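You operate a simulated robot arm through the tools that you are given. There is no shell and no other tool. Be economical: measure what you need, move in short steps, check, and stop when the job is done.

You run a simulated two-armed robot. Do the job below in one go: nothing can be reset, and whatever is moved stays where it is left.

## Task
Dose the white pot to its line in strokes of 250 ml.
Fine: set the dose dial and zero the counter; the drip tray goes aside and back. Where these are worked on the way, their far stop is far enough and under half their travel is too little: drip tray.

Only the result counts: the job must be done as asked and must still hold three seconds after the hand-in. Knocking over, shifting, dropping, spilling or breaking anything else fails it.

## Robot
Two 7-joint arms with fingered hands on one trunk, on a base that drives. Base frame: it is fixed to the floor where the robot stands at the start and does not move with it; the origin is under the middle of the robot, x ahead of it, y to its left, z up. Lengths are in mm, angles in rad, forces in N, time in s.
The left shoulder is at the start at [70, 172, 1252], the right one opposite. Places, roughly: dose dial [700, 0, 1000]; drip tray [600, 800, 700]; pot [0, 2000, 1250]; zero button [400, 700, 1200]. Payload 5 kg a hand.
The tool frame of a hand sits at the grasp point between the pads (the TCP): z along the fingers, y along the line on which they close. The tips reach 43 mm beyond it. Largest opening 144 mm; the body of the gripper starts 50 mm behind the TCP. The gripper is a hand of 5 fingers: y runs from the thumb to the fingers, the wrist lies at [-21, -124, -221] in the tool frame, and closing takes about 1.5 s.
Orientation is that of the tool frame in the base frame, as [roll, pitch, yaw] about the fixed x, y, z axes, in that order (R = Rz(yaw) Ry(pitch) Rx(roll)). With the fingers straight down and the wrist toward the robot, the tool's x, y and z point along [0, 1, 0], [1, 0, 0] and [0, 0, -1] of the base frame.

## Interface
- The arms move only by the tool apply_moves. It takes "left_steps", "right_steps" or both (then of equal length, played together; a hand with none holds still); each is a list of rows, each a list of 3 entries, a list of its own where there are three numbers: the shift along the tool's x, y, z in units of 20 mm (1.0 is 20 mm), then the turn, a rotation vector about the tool's x, y, z in units of 4 degrees (1.0 is 4 degrees), then the closure in counts, from 0 (fully open) to 255 (shut). In form: [[[x, y, z], [wx, wy, wz], fingers], ...]. A call has 1 to 20 rows; each row shifts and turns the commanded pose from where the row before left it, along the tool's axes as they then stand. A call with a number of a shift or a turn outside -1 to 1 is refused whole. A row lasts 0.2 s, in which the tool goes at most 50 mm and 0.15 rad; a call with a longer step from one row to the next is refused whole, and so is a gripper value outside its range. Where a pose cannot be reached the arm comes as near as it can. A force on the tool above 50 N (or 10 N above the force at the start of the call, whichever is more), or a blocked arm, ends the call early, and 0.2 s more pass. Each finger travels about 45 mm/s and halts on what it meets, pressing with about 26 N; the grip force reading is that of the motor and also rises with nothing between the fingers. The clock runs only during rows and for 0.2 s after the last one: add rows that do not move to give the fingers time. It gives the time, the measured TCP pose, the force on the tool (base axes), the opening and the grip force at its end, in the units of the frame above (readings bear some noise), with the torque about the TCP (base axes, N m) and any sound that the robot's microphone picked up.
- Cameras (640 x 400 px; columns grow to the right, rows downward): "scene" is now at [123.8, 56.6, 1508.4]; the picture's right is [0.63, -0.78, 0.00], its down [-0.28, -0.23, -0.93] and it looks along [0.73, 0.58, -0.36] (base axes); focal length 214 px, centre (320, 200). "left" rides on the left gripper at [-86, -109, -168] in its tool frame; the picture's right is [-0.80, -0.28, 0.53], its down [0.54, -0.73, 0.42] and it looks along [0.27, 0.63, 0.73] (tool axes); focal length 275 px, centre (320, 200). "right" rides on the right gripper at [86, -109, -167] in its tool frame; the picture's right is [-0.80, 0.28, -0.53], its down [-0.54, -0.73, 0.42] and it looks along [-0.27, 0.63, 0.73] (tool axes); focal length 275 px, centre (320, 200). There is no depth. A picture from a camera that has moved, and an enlarged one, comes with that camera's place and axes in the base frame and with its lens.
- get_image(camera): a new picture of that camera. No time passes.
- slide_trunk(by): slides the trunk up (or, below 0, down) by that many mm; the arms and the scene camera ride with it, the base frame stays. It gives what a move gives, with no picture.
- roll_base(legs): drives the robot by 1 to 6 legs, each [ahead, left, turn to the left] in mm, mm and rad, along the robot's own axes; the way and the turn of a leg run together, so that a leg with both is an arc; at most 1500 mm and 3.142 rad a leg. The arms and the cameras ride along, it lands a little off, and it stops where it bumps. It gives what a move gives.
- set_grasp(shape, hand): the hand has 5 fingers and takes this shape, open, in about a second: jaw (thumb against the fingers, like two jaws); tri (thumb and two fingers); tip (a fingertip pinch); poke (one finger out to press); point (the index stretched); flat (the hand flat); cup (the hand cupped); fist (a fist). The gripper value then closes the fingers along that shape, each until it touches; the sizes above hold for jaw. It gives what a move gives, with no picture.
- turn_head(pan, tilt): turns the head with the scene camera to pan (to the left, within 1.501 rad either way) and tilt (down, from -0.506 to 1.204), counted from straight ahead of the robot. It gives what a move gives.
- enlarge(camera, box): a new picture of the part [left, top, right, bottom] of that camera's present view, enlarged. No time passes.
- finish_job(): hands the job in; it is judged then, once.

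Go step by step. Nothing tells you exact positions but the pictures and the camera data: compare them with the known pose of the tool, close in by small moves and look again before you grip or let go. The budget is 120 turns and 100 pictures, counting those below and the enlarged ones. Unless the task says otherwise, let go and move clear before handing in.

The tools are called after "Emit:" as a command line: name --argument value ..., lists and objects as JSON in quotes. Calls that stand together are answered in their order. apply_moves: Moves the arms, as the interface text tells. Its arguments: {"type":"object","properties":{"left_steps":{"type":"array"},"right_steps":{"type":"array"}},"required":[]} The other tools are called the same way: slide_trunk (by) slides the trunk up or down; set_grasp (shape, hand) gives the hand a shape; roll_base (legs) drives the base; turn_head (pan, tilt) turns the head that bears the scene camera; get_image (camera) takes a picture; enlarge (camera, box) takes an enlarged picture of a part of a camera's view; finish_job () hands the job in.

At the start:

```text
t: 0.0
left_position: [459.5, 693.6, 1505.5]
left_tool_rot: [-3.14, 0.0, 1.571]
left_wrist_force: [-0.2, -0.6, -1.0]
left_moment: [0.01, -0.01, 0.0]
left_opening: 143.3
left_grasp_force: 0.1
left_shape: jaw
right_position: [691.8, 71.0, 1538.0]
right_tool_rot: [-3.138, 0.0, 1.571]
right_wrist_force: [0.7, -0.3, -0.1]
right_moment: [0.01, 0.02, -0.02]
right_opening: 143.8
right_grasp_force: 0.1
right_shape: jaw
trunk travel left (down, up): [-350.0, 590.0]
robot x, y, heading: [-0.9, 2.2, 0.001]
head pan, tilt: [0.675, 0.37]
```

scene: 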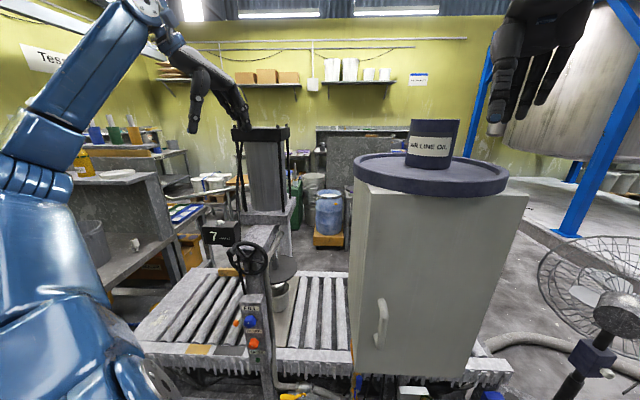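
right: 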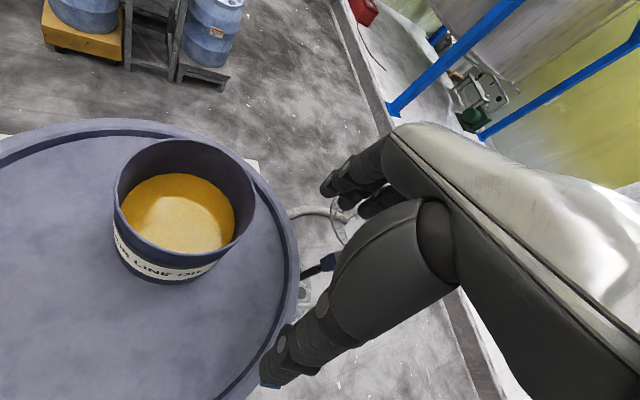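
left: 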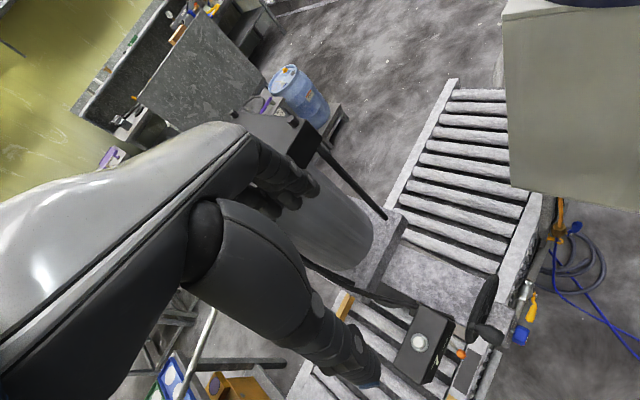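

I see a dosing station on a roller conveyor ahead-left (column with a cylinder, counter "7", handwheel, FILL buttons), and a grey cabinet with an oil can on top. I'll look closer first.

Emit:
enlarge --camera "scene" --box '[180, 200, 360, 400]'

Emit:
enlarge --camera "scene" --box '[60, 100, 240, 260]'

Emit:
enlarge --camera "left" --box '[320, 180, 620, 400]'

```text
2.00 times, centred on (270, 300) of scene
camera zoom: at [123.8, 56.6, 1508.4], right [0.63, -0.78, 0.0], down [-0.28, -0.23, -0.93], along [0.73, 0.58, -0.36], focal length 429 px, centre (420, 0)
```

zoom: 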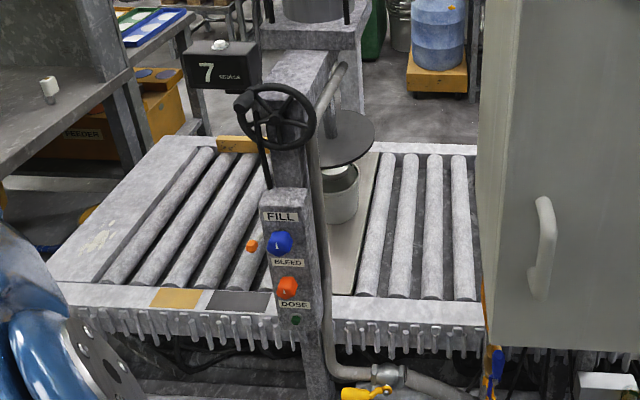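

```text
2.50 times, centred on (150, 180) of scene
camera zoom: at [123.8, 56.6, 1508.4], right [0.63, -0.78, 0.0], down [-0.28, -0.23, -0.93], along [0.73, 0.58, -0.36], focal length 536 px, centre (745, 250)
```

zoom: 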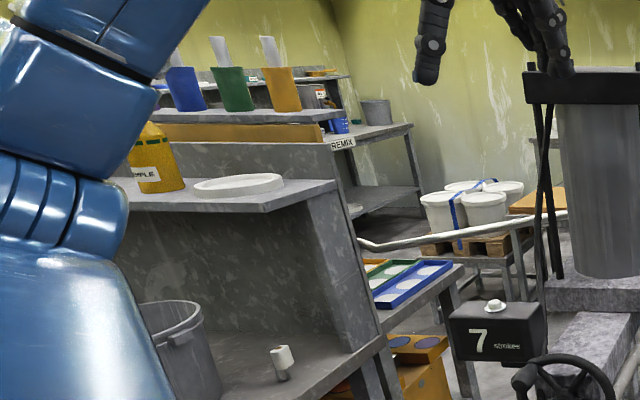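

```text
1.82 times, centred on (470, 290) of left
camera zoom: at [350.6, 608.7, 1674.1], right [-0.28, -0.8, -0.53], down [-0.73, 0.54, -0.42], along [0.63, 0.27, -0.73], focal length 500 px, centre (47, 36)
```

zoom: 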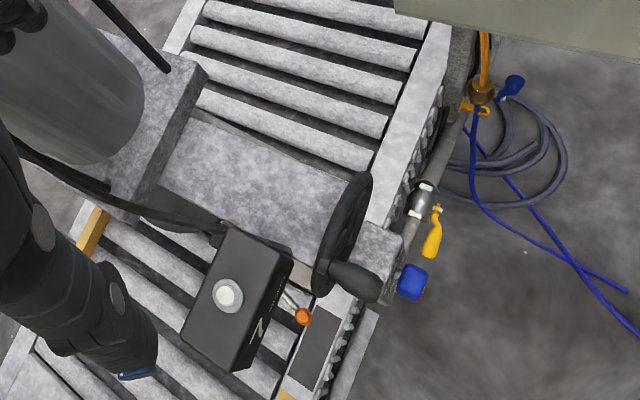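

I want a fuller survey: cabinet/dial ahead, and the pot to the left.

Emit:
turn_head --pan -0.05 --tilt 0.6

Emit:
get_image --camera "scene"

Emit:
turn_head --pan 1.5 --tilt 0.3

Emit:
get_image --camera "scene"

```text
t: 1.1
left_position: [459.3, 693.9, 1505.9]
left_tool_rot: [3.142, 0.0, 1.571]
left_wrist_force: [0.3, 0.7, 0.1]
left_moment: [-0.04, -0.02, -0.04]
left_opening: 143.5
left_grasp_force: 0.1
left_shape: jaw
right_position: [691.9, 70.7, 1537.5]
right_tool_rot: [-3.139, -0.001, 1.572]
right_wrist_force: [-0.6, -0.4, 0.3]
right_moment: [-0.01, -0.02, 0.05]
right_opening: 143.6
right_grasp_force: 0.0
right_shape: jaw
trunk travel left (down, up): [-350.0, 590.0]
robot x, y, heading: [1.7, -1.2, -0.003]
head pan, tilt: [-0.051, 0.6]
```

```text
93 pictures are left
camera scene: at [139.5, -5.9, 1487.4], right [-0.05, -1.0, 0.0], down [-0.56, 0.03, -0.83], along [0.82, -0.04, -0.56], focal length 214 px, centre (320, 200)
```

scene: 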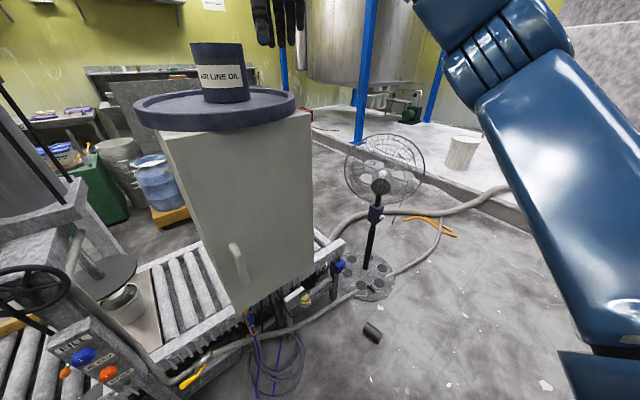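

```text
t: 2.7
left_position: [460.1, 694.3, 1506.6]
left_tool_rot: [3.141, 0.001, 1.571]
left_wrist_force: [-0.2, -0.7, 0.8]
left_moment: [0.04, 0.01, 0.03]
left_opening: 143.6
left_grasp_force: 0.1
left_shape: jaw
right_position: [690.2, 72.3, 1537.8]
right_tool_rot: [-3.14, 0.001, 1.571]
right_wrist_force: [0.4, -0.3, -0.3]
right_moment: [-0.02, -0.01, 0.0]
right_opening: 143.7
right_grasp_force: 0.0
right_shape: jaw
trunk travel left (down, up): [-350.0, 590.0]
robot x, y, heading: [-0.1, -1.9, 0.004]
head pan, tilt: [1.499, 0.3]
```

```text
92 pictures are left
camera scene: at [57.9, 91.6, 1514.8], right [1.0, -0.07, 0.0], down [-0.02, -0.3, -0.96], along [0.07, 0.95, -0.3], focal length 214 px, centre (320, 200)
```

scene: 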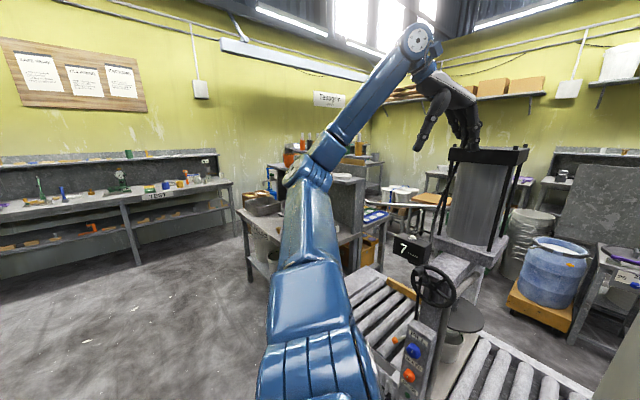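

Emit:
enlarge --camera "scene" --box '[230, 90, 430, 290]'

Emit:
enlarge --camera "scene" --box '[360, 230, 540, 400]'

```text
2.00 times, centred on (330, 190) of scene
camera zoom: at [57.9, 91.6, 1514.8], right [1.0, -0.07, 0.0], down [-0.02, -0.3, -0.96], along [0.07, 0.95, -0.3], focal length 429 px, centre (300, 220)
```

zoom: 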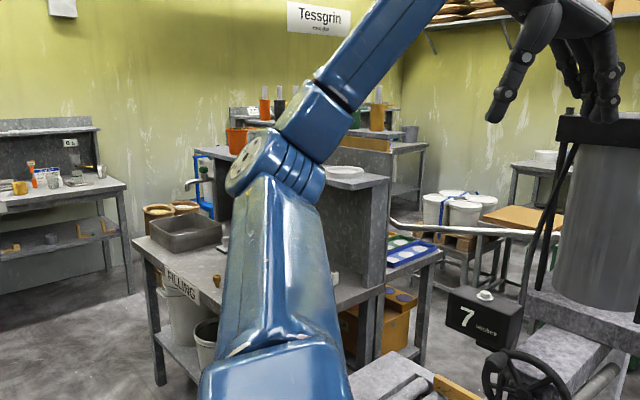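

```text
2.35 times, centred on (450, 315) of scene
camera zoom: at [57.9, 91.6, 1514.8], right [1.0, -0.07, 0.0], down [-0.02, -0.3, -0.96], along [0.07, 0.95, -0.3], focal length 505 px, centre (14, -71)
```

zoom: 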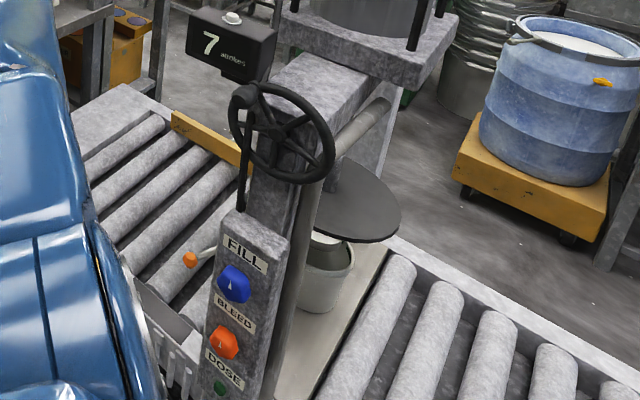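

Emit:
enlarge --camera "scene" --box '[0, 35, 150, 115]'

Emit:
turn_head --pan 0.95 --tilt 0.9

Emit:
get_image --camera "scene"

Emit:
enlarge --camera "scene" --box '[260, 80, 420, 180]'

```text
4.27 times, centred on (75, 75) of scene
camera zoom: at [57.9, 91.6, 1514.8], right [1.0, -0.07, 0.0], down [-0.02, -0.3, -0.96], along [0.07, 0.95, -0.3], focal length 915 px, centre (1365, 733)
```

zoom: 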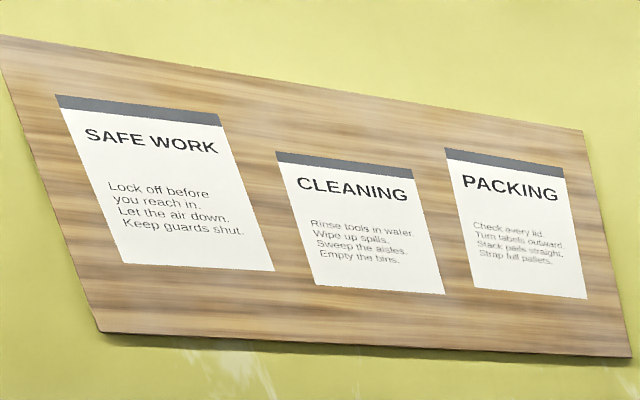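

```text
t: 3.7
left_position: [459.5, 694.7, 1505.7]
left_tool_rot: [-3.141, 0.0, 1.571]
left_wrist_force: [0.7, 0.7, 0.0]
left_moment: [0.0, 0.02, 0.06]
left_opening: 143.7
left_grasp_force: 0.3
left_shape: jaw
right_position: [690.9, 70.9, 1539.4]
right_tool_rot: [-3.14, 0.0, 1.572]
right_wrist_force: [0.1, 0.4, 0.0]
right_moment: [0.03, 0.0, 0.0]
right_opening: 143.8
right_grasp_force: 0.1
right_shape: jaw
trunk travel left (down, up): [-350.0, 590.0]
robot x, y, heading: [0.9, -0.7, -0.002]
head pan, tilt: [0.949, 0.901]
```

```text
88 pictures are left
camera scene: at [95.1, 59.9, 1462.7], right [0.81, -0.58, 0.0], down [-0.46, -0.64, -0.62], along [0.36, 0.51, -0.78], focal length 214 px, centre (320, 200)
```

scene: 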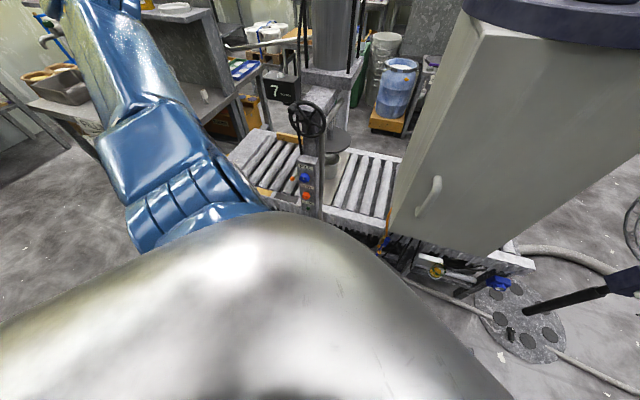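

```text
4.00 times, centred on (340, 130) of scene
camera zoom: at [95.1, 59.9, 1462.7], right [0.81, -0.58, 0.0], down [-0.46, -0.64, -0.62], along [0.36, 0.51, -0.78], focal length 858 px, centre (240, 480)
```

zoom: 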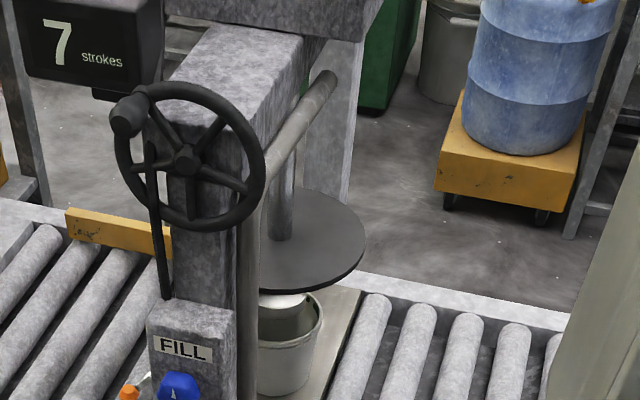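

Emit:
enlarge --camera "scene" --box '[380, 140, 540, 300]'

Emit:
enlarge --camera "scene" --box '[280, 150, 340, 220]'

```text
2.50 times, centred on (460, 220) of scene
camera zoom: at [95.1, 59.9, 1462.7], right [0.81, -0.58, 0.0], down [-0.46, -0.64, -0.62], along [0.36, 0.51, -0.78], focal length 536 px, centre (-30, 150)
```

zoom: 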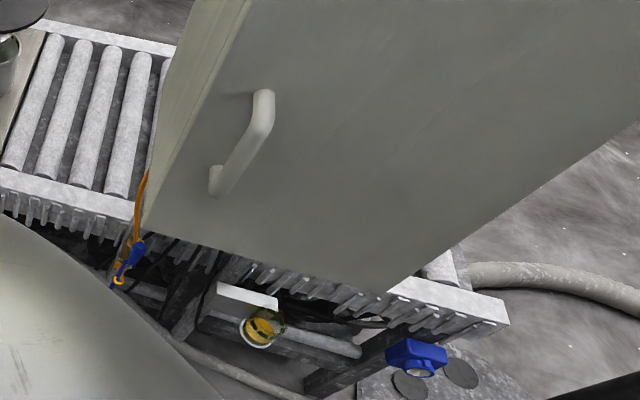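

```text
5.71 times, centred on (310, 185) of scene
camera zoom: at [95.1, 59.9, 1462.7], right [0.81, -0.58, 0.0], down [-0.46, -0.64, -0.62], along [0.36, 0.51, -0.78], focal length 1226 px, centre (377, 286)
```

zoom: 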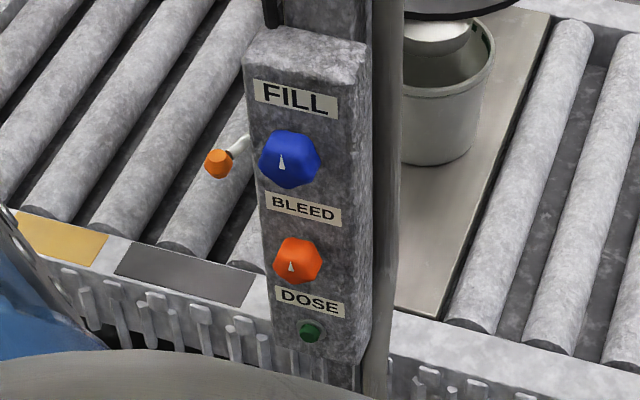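

Controls seen: FILL (blue knob), BLEED (orange knob), DOSE (green), with the counter at 7; the dial is probably inside the cabinet. I'll draw the arms in to clear the view, then look toward the pot.

Emit:
apply_moves --left_steps '[[[-1, -1, 0], [0, 0, 0], 0], [[-1, -1, 0], [0, 0, 0], 0], [[-1, -1, 0], [0, 0, 0], 0], [[-1, -1, 0], [0, 0, 0], 0], [[-1, -1, 0], [0, 0, 0], 0], [[-1, -1, 0], [0, 0, 0], 0], [[-1, -1, 0], [0, 0, 0], 0], [[-1, 0, 0], [0, 0, 0], 0], [[-1, 0, 0], [0, 0, 0], 0], [[-1, 0, 0], [0, 0, 0], 0]]' --right_steps '[[[-1, -1, 0], [0, 0, 0], 0], [[-1, -1, 0], [0, 0, 0], 0], [[-1, -1, 0], [0, 0, 0], 0], [[-1, -1, 0], [0, 0, 0], 0], [[-1, -1, 0], [0, 0, 0], 0], [[-1, -1, 0], [0, 0, 0], 0], [[-1, -1, 0], [0, 0, 0], 0], [[-1, -1, 0], [0, 0, 0], 0], [[-1, -1, 0], [0, 0, 0], 0], [[-1, -1, 0], [0, 0, 0], 0]]'

Emit:
turn_head --pan 1.45 --tilt 0.3

Emit:
get_image --camera "scene"

Emit:
get_image --camera "right"

```text
t: 5.9
left_position: [316.5, 490.4, 1508.4]
left_tool_rot: [3.141, -0.002, 1.571]
left_wrist_force: [-0.7, -0.9, 0.4]
left_moment: [0.08, -0.06, 0.02]
left_opening: 143.5
left_grasp_force: 0.0
left_shape: jaw
right_position: [489.4, -131.7, 1538.8]
right_tool_rot: [3.141, -0.002, 1.572]
right_wrist_force: [-0.4, -0.1, -0.6]
right_moment: [0.06, -0.05, -0.01]
right_opening: 143.9
right_grasp_force: 0.1
right_shape: jaw
trunk travel left (down, up): [-350.0, 590.0]
robot x, y, heading: [2.6, -2.8, -0.003]
head pan, tilt: [0.949, 0.901]
```

```text
t: 6.9
left_position: [319.5, 495.0, 1505.6]
left_tool_rot: [3.141, -0.001, 1.571]
left_wrist_force: [-0.3, -0.3, 0.0]
left_moment: [0.01, -0.01, 0.03]
left_opening: 143.7
left_grasp_force: 0.1
left_shape: jaw
right_position: [491.4, -129.0, 1539.2]
right_tool_rot: [-3.139, -0.002, 1.571]
right_wrist_force: [-0.7, -0.5, 0.0]
right_moment: [0.02, 0.02, -0.02]
right_opening: 143.5
right_grasp_force: 0.1
right_shape: jaw
trunk travel left (down, up): [-350.0, 590.0]
robot x, y, heading: [0.2, -3.1, 0.002]
head pan, tilt: [1.45, 0.3]
```

```text
84 pictures are left
camera scene: at [62.4, 91.3, 1514.8], right [0.99, -0.12, 0.0], down [-0.04, -0.29, -0.95], along [0.12, 0.95, -0.3], focal length 214 px, centre (320, 200)
```

scene: 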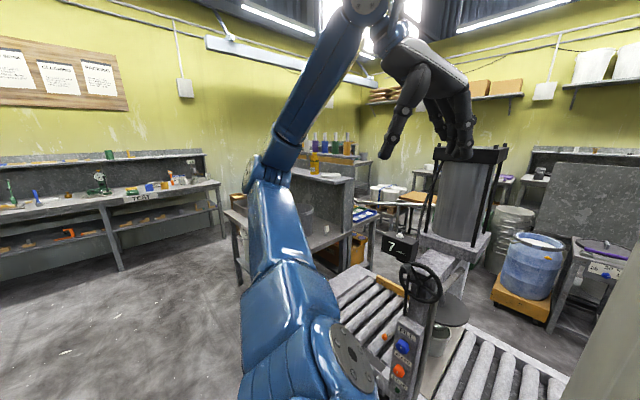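

```text
83 pictures are left
camera right: at [383.9, -41.9, 1705.1], right [0.28, -0.8, 0.53], down [-0.73, -0.54, -0.42], along [0.63, -0.27, -0.73], focal length 275 px, centre (320, 200)
```

right: 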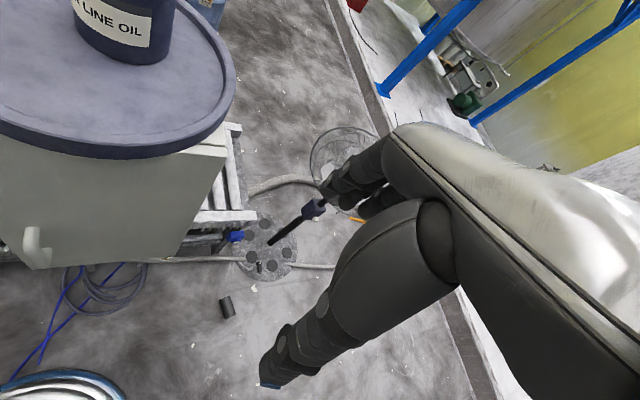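

Emit:
roll_base --legs '[[0, 0, 1.3]]'

Emit:
turn_head --pan 0.1 --tilt 0.3

Emit:
get_image --camera "scene"

Emit:
enlarge --camera "scene" --box '[230, 110, 400, 270]'

```text
t: 10.6
left_position: [-403.9, 428.4, 1506.6]
left_tool_rot: [-3.141, 0.0, 2.898]
left_wrist_force: [0.7, -0.3, 0.6]
left_moment: [0.0, -0.03, -0.02]
left_opening: 143.8
left_grasp_force: 0.1
left_shape: jaw
right_position: [242.4, 446.3, 1538.4]
right_tool_rot: [3.142, 0.0, 2.901]
right_wrist_force: [0.2, 0.2, -0.1]
right_moment: [0.04, 0.03, -0.03]
right_opening: 143.7
right_grasp_force: 0.0
right_shape: jaw
trunk travel left (down, up): [-350.0, 590.0]
robot x, y, heading: [-0.9, 2.2, 1.332]
head pan, tilt: [1.45, 0.3]
```

```text
t: 12.1
left_position: [-404.3, 428.6, 1506.0]
left_tool_rot: [3.141, 0.0, 2.9]
left_wrist_force: [-0.4, 0.4, -0.5]
left_moment: [0.0, 0.0, -0.03]
left_opening: 143.8
left_grasp_force: 0.1
left_shape: jaw
right_position: [241.6, 446.1, 1539.3]
right_tool_rot: [-3.141, 0.0, 2.901]
right_wrist_force: [0.6, -0.6, -0.7]
right_moment: [0.05, -0.02, 0.04]
right_opening: 143.6
right_grasp_force: 0.2
right_shape: jaw
trunk travel left (down, up): [-350.0, 590.0]
robot x, y, heading: [-2.7, 4.8, 1.33]
head pan, tilt: [0.099, 0.3]
```

```text
82 pictures are left
camera scene: at [25.2, 139.2, 1514.9], right [0.99, -0.14, 0.0], down [-0.04, -0.29, -0.96], along [0.13, 0.95, -0.3], focal length 214 px, centre (320, 200)
```

scene: 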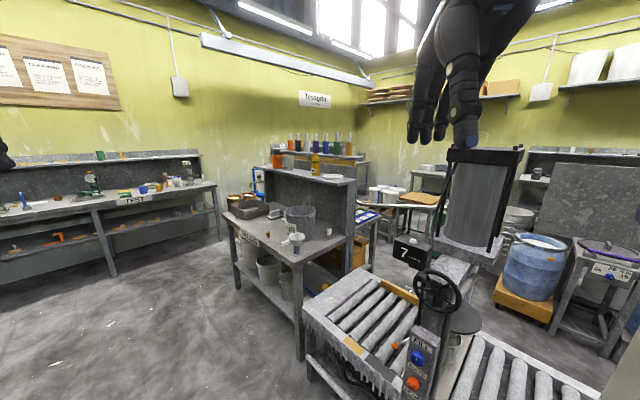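

```text
2.50 times, centred on (315, 190) of scene
camera zoom: at [25.2, 139.2, 1514.9], right [0.99, -0.14, 0.0], down [-0.04, -0.29, -0.96], along [0.13, 0.95, -0.3], focal length 536 px, centre (332, 225)
```

zoom: 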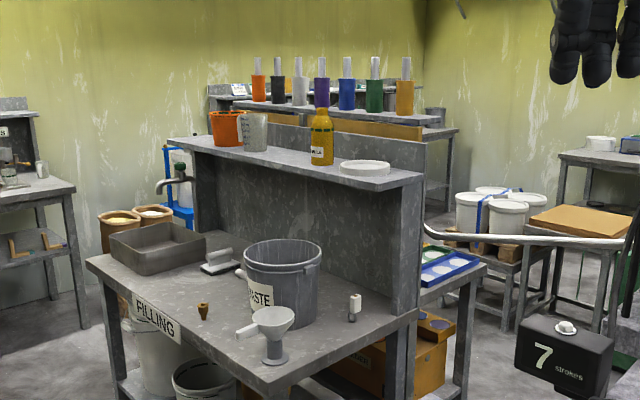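

Emit:
enlarge --camera "scene" --box '[265, 145, 325, 185]'

Emit:
enlarge --camera "scene" --box '[380, 220, 540, 400]'

```text
10.00 times, centred on (295, 165) of scene
camera zoom: at [25.2, 139.2, 1514.9], right [0.99, -0.14, 0.0], down [-0.04, -0.29, -0.96], along [0.13, 0.95, -0.3], focal length 2145 px, centre (570, 550)
```

zoom: 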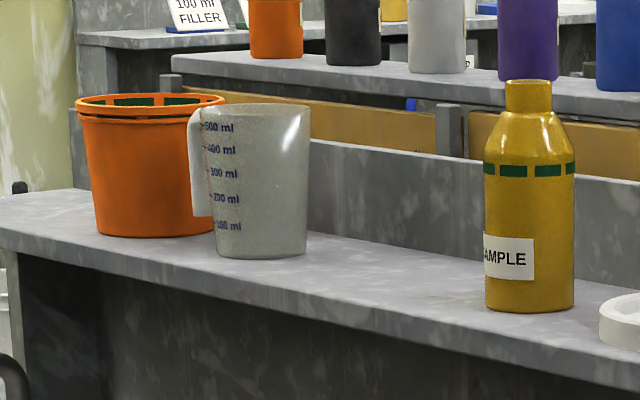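

```text
2.22 times, centred on (460, 310) of scene
camera zoom: at [25.2, 139.2, 1514.9], right [0.99, -0.14, 0.0], down [-0.04, -0.29, -0.96], along [0.13, 0.95, -0.3], focal length 477 px, centre (9, -44)
```

zoom: 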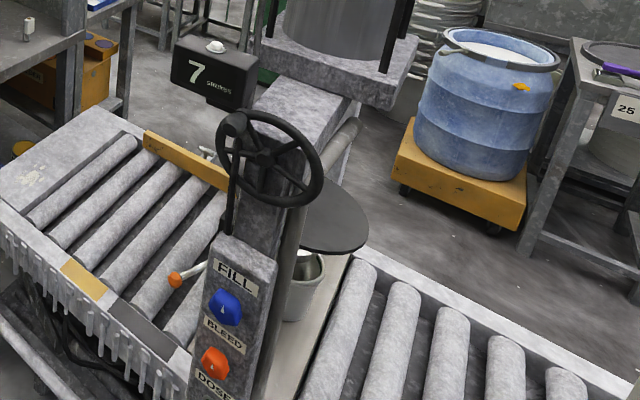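

The jug on the shelf and orange pot stand near the stated pot place, and another pale pot sits under the nozzle. I'll look at the nozzle region from lower.

Emit:
roll_base --legs '[[0, 0, -0.75]]'

Emit:
slide_trunk --by -340

Emit:
turn_head --pan 0.35 --tilt 0.35

Emit:
get_image --camera "scene"

Emit:
enlarge --camera "scene" --box '[240, 140, 400, 280]'

```text
t: 14.5
left_position: [-3.2, 588.8, 1506.2]
left_tool_rot: [3.141, 0.001, 2.151]
left_wrist_force: [0.3, -0.4, -0.1]
left_moment: [-0.01, -0.02, -0.02]
left_opening: 143.8
left_grasp_force: 0.1
left_shape: jaw
right_position: [481.0, 161.6, 1537.7]
right_tool_rot: [3.142, 0.0, 2.151]
right_wrist_force: [-0.6, 0.9, 0.3]
right_moment: [0.01, 0.01, -0.01]
right_opening: 143.5
right_grasp_force: 0.1
right_shape: jaw
trunk travel left (down, up): [-350.0, 590.0]
robot x, y, heading: [0.8, -1.4, 0.58]
head pan, tilt: [0.099, 0.3]
```

```text
t: 15.9
left_position: [-7.0, 587.2, 1397.0]
left_tool_rot: [3.14, 0.001, 2.151]
left_wrist_force: [0.0, 0.8, 0.3]
left_moment: [0.03, -0.03, -0.01]
left_opening: 143.9
left_grasp_force: 0.0
left_shape: jaw
right_position: [478.2, 159.9, 1438.3]
right_tool_rot: [3.119, -0.014, 2.151]
right_wrist_force: [0.5, 0.7, 26.2]
right_moment: [0.8, -2.21, -0.08]
right_opening: 142.8
right_grasp_force: 0.1
right_shape: jaw
trunk travel left (down, up): [-239.0, 701.0]
robot x, y, heading: [1.6, -1.0, 0.578]
head pan, tilt: [0.099, 0.3]
stopped: the force on the tool passed its limit (the readings are from after the stop); the commanded pose is now the measured one
```

```text
t: 16.6
left_position: [-7.0, 586.3, 1395.1]
left_tool_rot: [3.14, -0.001, 2.15]
left_wrist_force: [0.7, 0.6, 0.2]
left_moment: [0.01, 0.02, 0.0]
left_opening: 143.6
left_grasp_force: 0.0
left_shape: jaw
right_position: [478.3, 160.5, 1436.8]
right_tool_rot: [3.121, -0.012, 2.149]
right_wrist_force: [1.6, -0.8, 39.6]
right_moment: [1.31, -3.19, -0.12]
right_opening: 142.2
right_grasp_force: 0.0
right_shape: jaw
trunk travel left (down, up): [-239.0, 701.0]
robot x, y, heading: [-2.8, -0.4, 0.577]
head pan, tilt: [0.351, 0.351]
```

```text
78 pictures are left
camera scene: at [95.7, 99.5, 1399.6], right [0.8, -0.6, 0.0], down [-0.2, -0.27, -0.94], along [0.56, 0.75, -0.34], focal length 214 px, centre (320, 200)
```

scene: 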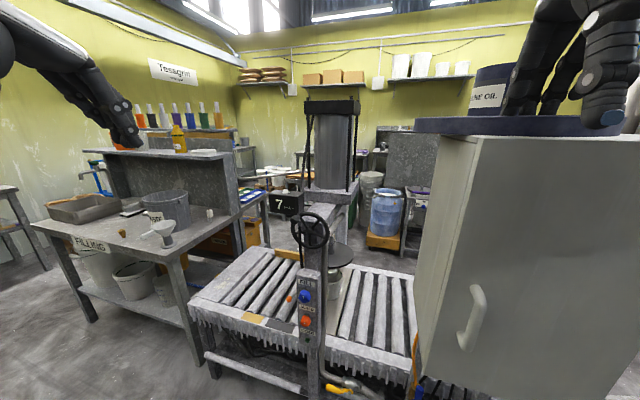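

```text
2.86 times, centred on (320, 210) of scene
camera zoom: at [95.7, 99.5, 1399.6], right [0.8, -0.6, 0.0], down [-0.2, -0.27, -0.94], along [0.56, 0.75, -0.34], focal length 613 px, centre (320, 171)
```

zoom: 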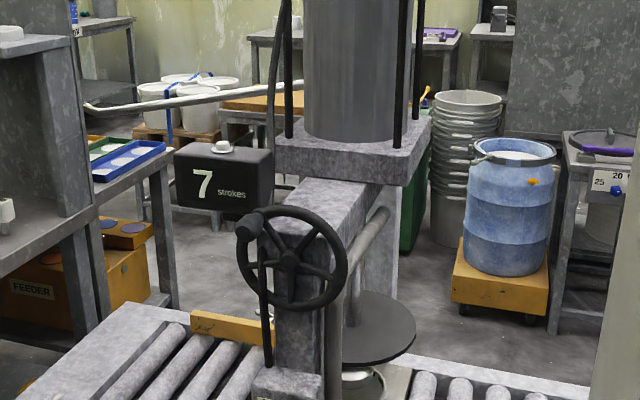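

The right hand touched the tray on the cabinet; I'll lift it off straight up, then draw it in.

Emit:
apply_moves --right_steps '[[[0, 0, -1], [0, 0, 0], 0], [[0, 0, -1], [0, 0, 0], 0], [[0, 0, -1], [0, 0, 0], 0], [[0, 0, -1], [0, 0, 0], 0], [[0, 0, -1], [0, 0, 0], 0], [[0, -1, 0], [0, 0, 0], 0], [[0, -1, 0], [0, 0, 0], 0], [[0, -1, 0], [0, 0, 0], 0], [[0, -1, 0], [0, 0, 0], 0], [[0, -1, 0], [0, 0, 0], 0], [[0, -1, 0], [0, 0, 0], 0], [[0, -1, 0], [0, 0, 0], 0], [[0, -1, 0], [0, 0, 0], 0], [[0, -1, 0], [0, 0, 0], 0], [[0, -1, 0], [0, 0, 0], 0]]'

Emit:
enlarge --camera "scene" --box '[400, 40, 640, 190]'

Emit:
enlarge --camera "scene" --box '[280, 240, 360, 300]'

Emit:
enlarge --camera "scene" --box '[80, 90, 240, 200]'

```text
t: 19.9
left_position: [-3.8, 589.2, 1395.3]
left_tool_rot: [-3.141, 0.0, 2.15]
left_wrist_force: [-1.1, -0.7, 0.6]
left_moment: [0.01, -0.08, 0.01]
left_opening: 143.9
left_grasp_force: 0.0
left_shape: jaw
right_position: [310.0, 50.0, 1529.1]
right_tool_rot: [3.124, -0.01, 2.149]
right_wrist_force: [-0.9, 0.2, -0.5]
right_moment: [0.0, -0.04, -0.01]
right_opening: 143.9
right_grasp_force: 0.0
right_shape: jaw
trunk travel left (down, up): [-239.0, 701.0]
robot x, y, heading: [1.4, 0.3, 0.577]
head pan, tilt: [0.351, 0.351]
```

```text
2.67 times, centred on (520, 115) of scene
camera zoom: at [97.5, 99.8, 1399.2], right [0.8, -0.6, 0.0], down [-0.2, -0.28, -0.94], along [0.56, 0.75, -0.34], focal length 572 px, centre (-213, 427)
```

zoom: 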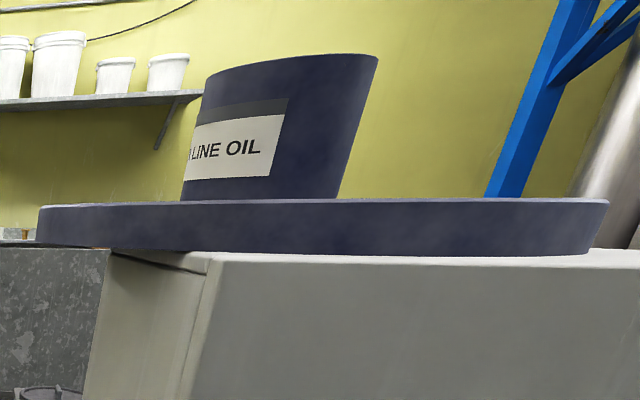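

```text
6.67 times, centred on (320, 270) of scene
camera zoom: at [97.5, 99.8, 1399.2], right [0.8, -0.6, 0.0], down [-0.2, -0.28, -0.94], along [0.56, 0.75, -0.34], focal length 1430 px, centre (320, -267)
```

zoom: 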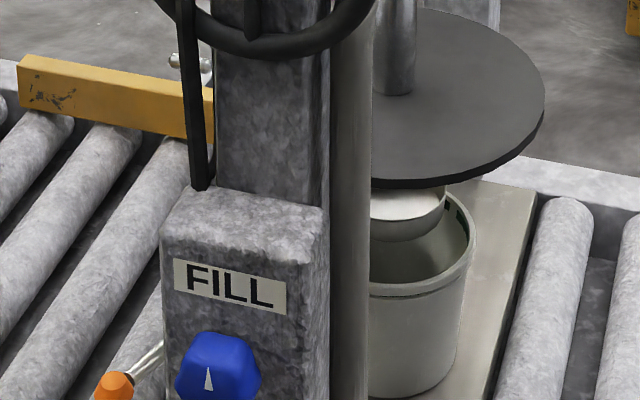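

```text
3.64 times, centred on (160, 145) of scene
camera zoom: at [97.5, 99.8, 1399.2], right [0.8, -0.6, 0.0], down [-0.2, -0.28, -0.94], along [0.56, 0.75, -0.34], focal length 780 px, centre (902, 400)
```

zoom: 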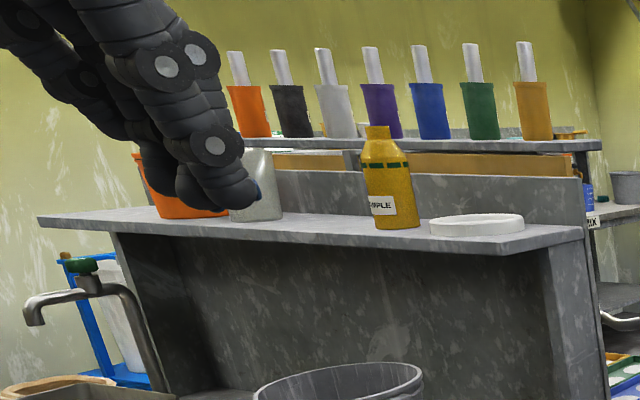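

The pot under the nozzle has green line marks inside; the pots at the stated pot place need a closer look. I'll raise the trunk and drive to the filling bench.

Emit:
slide_trunk --by 110

Emit:
roll_base --legs '[[97, 800, 0], [97, 800, 0.08]]'

Emit:
turn_head --pan 0.0 --tilt 0.4

Emit:
get_image --camera "scene"

```text
t: 21.3
left_position: [-4.9, 589.6, 1505.1]
left_tool_rot: [3.141, 0.0, 2.148]
left_wrist_force: [-0.1, -0.4, -0.1]
left_moment: [0.02, 0.01, 0.01]
left_opening: 143.6
left_grasp_force: 0.0
left_shape: jaw
right_position: [311.5, 51.2, 1639.3]
right_tool_rot: [3.125, -0.011, 2.149]
right_wrist_force: [0.1, -0.7, -0.5]
right_moment: [-0.01, 0.0, 0.02]
right_opening: 144.0
right_grasp_force: 0.0
right_shape: jaw
trunk travel left (down, up): [-349.0, 591.0]
robot x, y, heading: [0.7, 0.3, 0.582]
head pan, tilt: [0.351, 0.351]
```

```text
t: 29.5
left_position: [-802.5, 2012.2, 1505.7]
left_tool_rot: [-3.141, 0.0, 2.234]
left_wrist_force: [0.8, -1.2, -0.4]
left_moment: [-0.01, 0.03, 0.01]
left_opening: 143.8
left_grasp_force: 0.0
left_shape: jaw
right_position: [-443.9, 1503.4, 1639.8]
right_tool_rot: [3.125, -0.012, 2.231]
right_wrist_force: [0.2, -0.8, -0.1]
right_moment: [0.02, -0.01, 0.04]
right_opening: 143.7
right_grasp_force: 0.0
right_shape: jaw
trunk travel left (down, up): [-349.0, 591.0]
robot x, y, heading: [-752.8, 1428.7, 0.664]
head pan, tilt: [0.351, 0.351]
```

```text
t: 30.3
left_position: [-803.8, 2012.7, 1503.9]
left_tool_rot: [3.141, 0.001, 2.233]
left_wrist_force: [0.5, 0.4, 0.5]
left_moment: [-0.05, -0.02, 0.01]
left_opening: 143.7
left_grasp_force: 0.1
left_shape: jaw
right_position: [-444.5, 1504.7, 1639.1]
right_tool_rot: [3.123, -0.01, 2.23]
right_wrist_force: [0.3, 0.5, 0.5]
right_moment: [-0.03, -0.03, 0.03]
right_opening: 143.9
right_grasp_force: 0.0
right_shape: jaw
trunk travel left (down, up): [-349.0, 591.0]
robot x, y, heading: [-749.3, 1428.6, 0.662]
head pan, tilt: [0.0, 0.4]
```

```text
73 pictures are left
camera scene: at [-637.7, 1513.6, 1504.6], right [0.61, -0.79, 0.0], down [-0.31, -0.24, -0.92], along [0.73, 0.57, -0.39], focal length 214 px, centre (320, 200)
```

scene: 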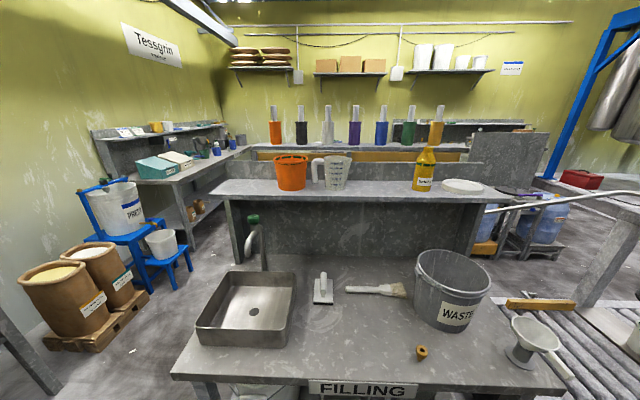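

Emit:
enlarge --camera "scene" --box '[260, 90, 380, 200]'

Emit:
enlarge --camera "scene" --box '[80, 100, 260, 280]'

```text
3.64 times, centred on (320, 145) of scene
camera zoom: at [-637.7, 1513.6, 1504.6], right [0.61, -0.79, 0.0], down [-0.31, -0.24, -0.92], along [0.73, 0.57, -0.39], focal length 780 px, centre (320, 400)
```

zoom: 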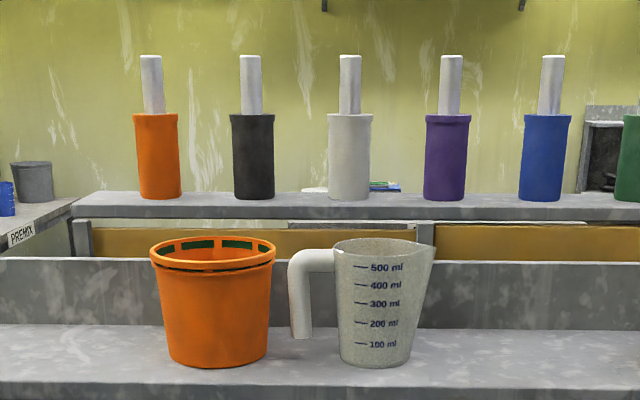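

```text
2.22 times, centred on (170, 190) of scene
camera zoom: at [-637.7, 1513.6, 1504.6], right [0.61, -0.79, 0.0], down [-0.31, -0.24, -0.92], along [0.73, 0.57, -0.39], focal length 477 px, centre (653, 222)
```

zoom: 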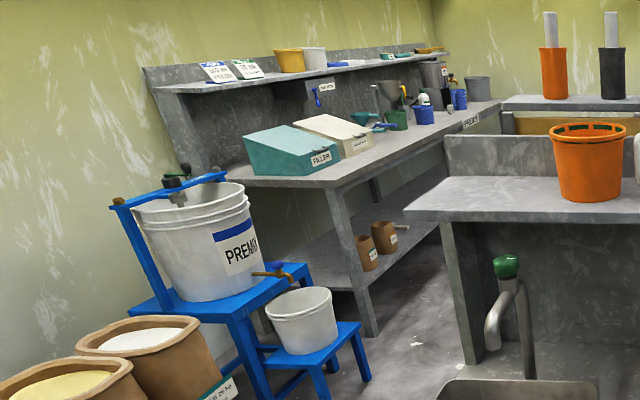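

The only white pot with a green line is the one under the nozzle; the others here are an orange pot and a measuring jug. I'll drive back to the machine and inspect that pot closely.

Emit:
roll_base --legs '[[-128, -774, 0], [-128, -774, -0.1]]'

Emit:
turn_head --pan 0.4 --tilt 0.6

Emit:
get_image --camera "scene"

Emit:
get_image --camera "right"

```text
t: 38.3
left_position: [-39.2, 631.0, 1506.3]
left_tool_rot: [3.14, 0.0, 2.136]
left_wrist_force: [-0.4, -0.1, -0.8]
left_moment: [-0.02, 0.01, 0.0]
left_opening: 143.7
left_grasp_force: 0.2
left_shape: jaw
right_position: [269.1, 87.7, 1639.4]
right_tool_rot: [3.124, -0.008, 2.134]
right_wrist_force: [0.3, 0.3, -0.3]
right_moment: [-0.03, 0.01, 0.01]
right_opening: 143.8
right_grasp_force: 0.1
right_shape: jaw
trunk travel left (down, up): [-349.0, 591.0]
robot x, y, heading: [-41.1, 39.4, 0.567]
head pan, tilt: [0.0, 0.4]
```

```text
t: 39.2
left_position: [-38.5, 630.0, 1504.6]
left_tool_rot: [-3.141, 0.001, 2.136]
left_wrist_force: [0.9, 0.3, -0.1]
left_moment: [0.01, -0.01, 0.02]
left_opening: 143.5
left_grasp_force: 0.1
left_shape: jaw
right_position: [269.2, 86.8, 1640.8]
right_tool_rot: [3.123, -0.011, 2.135]
right_wrist_force: [-0.2, 0.1, 0.2]
right_moment: [0.0, 0.01, -0.01]
right_opening: 143.7
right_grasp_force: 0.1
right_shape: jaw
trunk travel left (down, up): [-349.0, 591.0]
robot x, y, heading: [-40.3, 41.1, 0.563]
head pan, tilt: [0.4, 0.6]
```

```text
70 pictures are left
camera scene: at [50.8, 138.2, 1486.4], right [0.82, -0.57, 0.0], down [-0.32, -0.46, -0.83], along [0.47, 0.68, -0.56], focal length 214 px, centre (320, 200)
```

scene: 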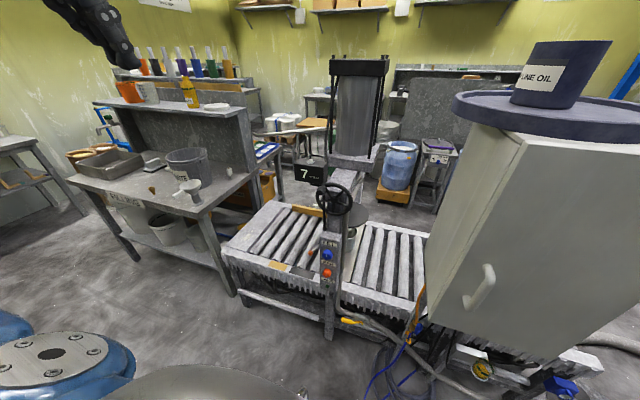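

```text
69 pictures are left
camera right: at [131.2, 98.7, 1806.5], right [0.66, -0.53, 0.53], down [-0.32, -0.84, -0.44], along [0.68, 0.12, -0.72], focal length 275 px, centre (320, 200)
```

right: 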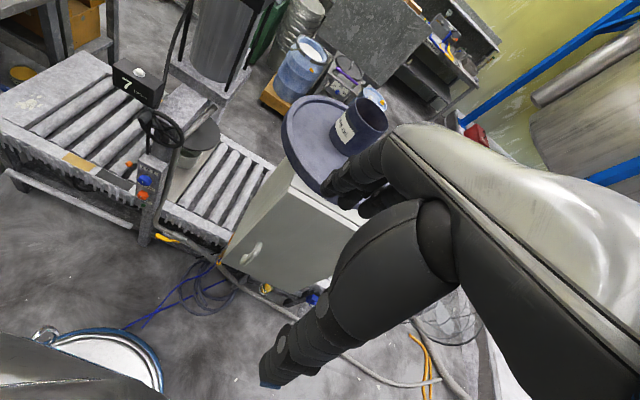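

The cabinet's face is angled, with its handle near (480,172,1020–1145), left edge near (520,235) and right edge near (675,-5). The dial's place suggests its right side or inside, so I'll look from the right.

Emit:
roll_base --legs '[[-212, -505, 0]]'

Emit:
turn_head --pan 0.2 --tilt 0.5

Emit:
get_image --camera "scene"

```text
t: 42.4
left_position: [53.3, 91.2, 1504.2]
left_tool_rot: [-3.141, 0.001, 2.141]
left_wrist_force: [-0.1, -0.1, -0.2]
left_moment: [0.0, -0.02, -0.04]
left_opening: 143.6
left_grasp_force: 0.0
left_shape: jaw
right_position: [364.4, -449.1, 1641.9]
right_tool_rot: [3.126, -0.009, 2.138]
right_wrist_force: [1.3, 0.1, 0.5]
right_moment: [-0.04, 0.0, 0.03]
right_opening: 143.6
right_grasp_force: 0.0
right_shape: jaw
trunk travel left (down, up): [-349.0, 591.0]
robot x, y, heading: [54.6, -499.9, 0.57]
head pan, tilt: [0.4, 0.6]
```

```text
t: 43.1
left_position: [54.4, 88.2, 1504.6]
left_tool_rot: [-3.141, -0.002, 2.141]
left_wrist_force: [-0.1, -0.9, 0.4]
left_moment: [0.02, 0.0, -0.01]
left_opening: 143.6
left_grasp_force: 0.1
left_shape: jaw
right_position: [365.0, -451.3, 1641.5]
right_tool_rot: [3.124, -0.009, 2.138]
right_wrist_force: [-0.1, -0.1, -0.4]
right_moment: [0.01, -0.01, 0.03]
right_opening: 143.8
right_grasp_force: 0.1
right_shape: jaw
trunk travel left (down, up): [-349.0, 591.0]
robot x, y, heading: [53.7, -497.5, 0.573]
head pan, tilt: [0.201, 0.499]
```

```text
68 pictures are left
camera scene: at [160.7, -411.0, 1495.4], right [0.7, -0.72, 0.0], down [-0.34, -0.33, -0.88], along [0.63, 0.61, -0.48], focal length 214 px, centre (320, 200)
```

scene: 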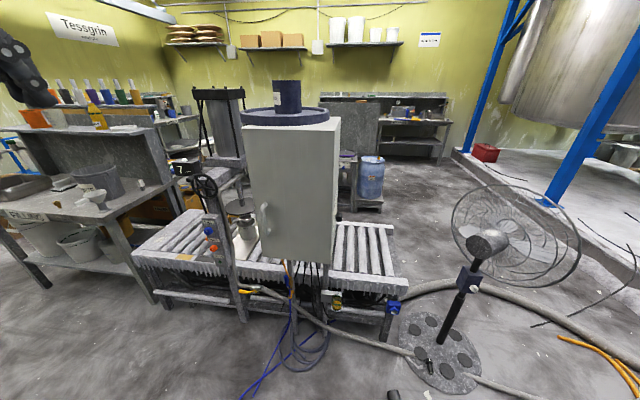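

The right side is plain, so the dial should be inside the cabinet. I'll stand square to the door and bring the right hand forward to grip the vertical handle.

Emit:
roll_base --legs '[[72, 433, 0.025]]'

Emit:
apply_moves --right_steps '[[[0, 0, 1], [-1, 0, 0], 0], [[0, 0, 1], [-1, 0, 0], 0], [[0, 0, 1], [-1, 0, 0], 0], [[0, 0, 1], [-1, 0, 0], 0], [[0, 0, 1], [-1, 0, 0], 0], [[0, 0, 1], [-1, 0, 0], 0], [[0, 0, 1], [-1, 0, 0], 0], [[0, 0, 1], [-1, 0, 0], 0], [[0, 0, 1], [-1, 0, 0], 0], [[0, 0, 1], [-1, 0, 0], 0], [[0, -1, 0], [-1, 0, 0], 0], [[0, -1, 0], [-1, 0, 0], 0], [[0, -1, 0], [-1, 0, 0], 0], [[0, -1, 0], [-1, 0, 0], 0], [[0, -1, 0], [-1, 0, 0], 0], [[0, -1, 0], [-1, 0, 0], 0], [[0, -1, 0], [-1, 0, 0], 0], [[0, -1, 0], [-1, 0, 0], 0]]'

```text
t: 45.7
left_position: [-136.5, 484.4, 1505.8]
left_tool_rot: [-3.14, -0.002, 2.165]
left_wrist_force: [0.6, -0.2, 0.0]
left_moment: [0.01, -0.01, 0.02]
left_opening: 143.7
left_grasp_force: 0.1
left_shape: jaw
right_position: [187.0, -47.7, 1639.2]
right_tool_rot: [3.125, -0.012, 2.167]
right_wrist_force: [0.2, 0.1, -0.3]
right_moment: [0.03, 0.02, 0.02]
right_opening: 143.7
right_grasp_force: 0.0
right_shape: jaw
trunk travel left (down, up): [-349.0, 591.0]
robot x, y, heading: [-122.9, -103.6, 0.596]
head pan, tilt: [0.201, 0.499]
```

```text
t: 47.8
left_position: [-136.7, 487.4, 1503.9]
left_tool_rot: [-3.14, 0.002, 2.164]
left_wrist_force: [0.4, -0.3, 0.3]
left_moment: [0.01, 0.0, -0.01]
left_opening: 143.6
left_grasp_force: 0.1
left_shape: jaw
right_position: [227.1, -12.5, 1486.7]
right_tool_rot: [2.504, -0.047, 2.157]
right_wrist_force: [0.2, -0.6, 21.5]
right_moment: [-0.9, 4.73, 0.2]
right_opening: 143.9
right_grasp_force: 0.0
right_shape: jaw
right hand out of reach, approached as far as the arm can: row 9, 10
trunk travel left (down, up): [-349.0, 591.0]
robot x, y, heading: [-122.8, -102.6, 0.595]
head pan, tilt: [0.201, 0.499]
stopped in row 10 (right hand): the force on the tool passed its limit (the readings are from after the stop); the commanded pose is now the measured one
```

Emit:
apply_moves --right_steps '[[[0, 0.8, 0.6], [0, 0, 0], 0], [[0, 0.8, 0.6], [0, 0, 0], 0], [[0, 0.8, 0.6], [0, 0, 0], 0], [[0, 0.8, 0.6], [0, 0, 0], 0], [[0, 0.8, 0.6], [0, 0, 0], 0], [[0, 0.8, 0.6], [0, 0, 0], 0], [[0, 0, 0], [-1, 0, 0], 0], [[0, 0, 0], [-1, 0, 0], 0], [[0, 0, 0], [-1, 0, 0], 0], [[0, 0, 0], [-1, 0, 0], 0], [[0, 0, 0], [-1, 0, 0], 0], [[0, 0, 0], [-1, 0, 0], 0], [[0, -1, 0], [-1, 0, 0], 0], [[0, -1, 0], [-1, 0, 0], 0], [[0, -1, 0], [-1, 0, 0], 0], [[0, -1, 0], [-1, 0, 0], 0], [[0, -1, 0], [-1, 0, 0], 0], [[0, -1, 0], [-1, 0, 0], 0]]'

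Emit:
turn_head --pan 0.1 --tilt 0.6

Emit:
get_image --camera "scene"

```text
t: 51.6
left_position: [-141.1, 486.0, 1504.9]
left_tool_rot: [3.139, 0.002, 2.165]
left_wrist_force: [-1.2, 0.0, -0.3]
left_moment: [0.0, -0.09, -0.01]
left_opening: 143.7
left_grasp_force: 0.0
left_shape: jaw
right_position: [317.7, 171.6, 1519.4]
right_tool_rot: [1.663, -0.04, 2.158]
right_wrist_force: [-0.9, 0.0, -1.2]
right_moment: [0.02, -0.03, -0.08]
right_opening: 144.0
right_grasp_force: 0.2
right_shape: jaw
right hand out of reach, approached as far as the arm can: row 9, 10, 11, 12, 13, 14, 15, 16, 17, 18
trunk travel left (down, up): [-349.0, 591.0]
robot x, y, heading: [-123.8, -101.9, 0.601]
head pan, tilt: [0.201, 0.499]
```

```text
t: 52.2
left_position: [-136.9, 486.6, 1504.7]
left_tool_rot: [3.141, 0.001, 2.167]
left_wrist_force: [1.1, 0.0, 0.3]
left_moment: [0.03, -0.02, 0.02]
left_opening: 144.0
left_grasp_force: 0.1
left_shape: jaw
right_position: [319.6, 170.8, 1517.8]
right_tool_rot: [1.666, -0.04, 2.157]
right_wrist_force: [-0.3, 0.3, 1.0]
right_moment: [-0.02, -0.03, -0.05]
right_opening: 143.7
right_grasp_force: 0.0
right_shape: jaw
trunk travel left (down, up): [-349.0, 591.0]
robot x, y, heading: [-123.5, -104.2, 0.603]
head pan, tilt: [0.099, 0.6]
```

```text
67 pictures are left
camera scene: at [-14.6, -19.3, 1486.4], right [0.64, -0.77, 0.0], down [-0.43, -0.36, -0.83], along [0.63, 0.53, -0.56], focal length 214 px, centre (320, 200)
```

scene: 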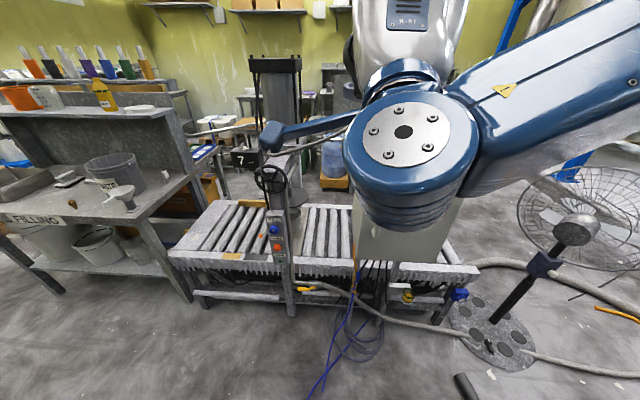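

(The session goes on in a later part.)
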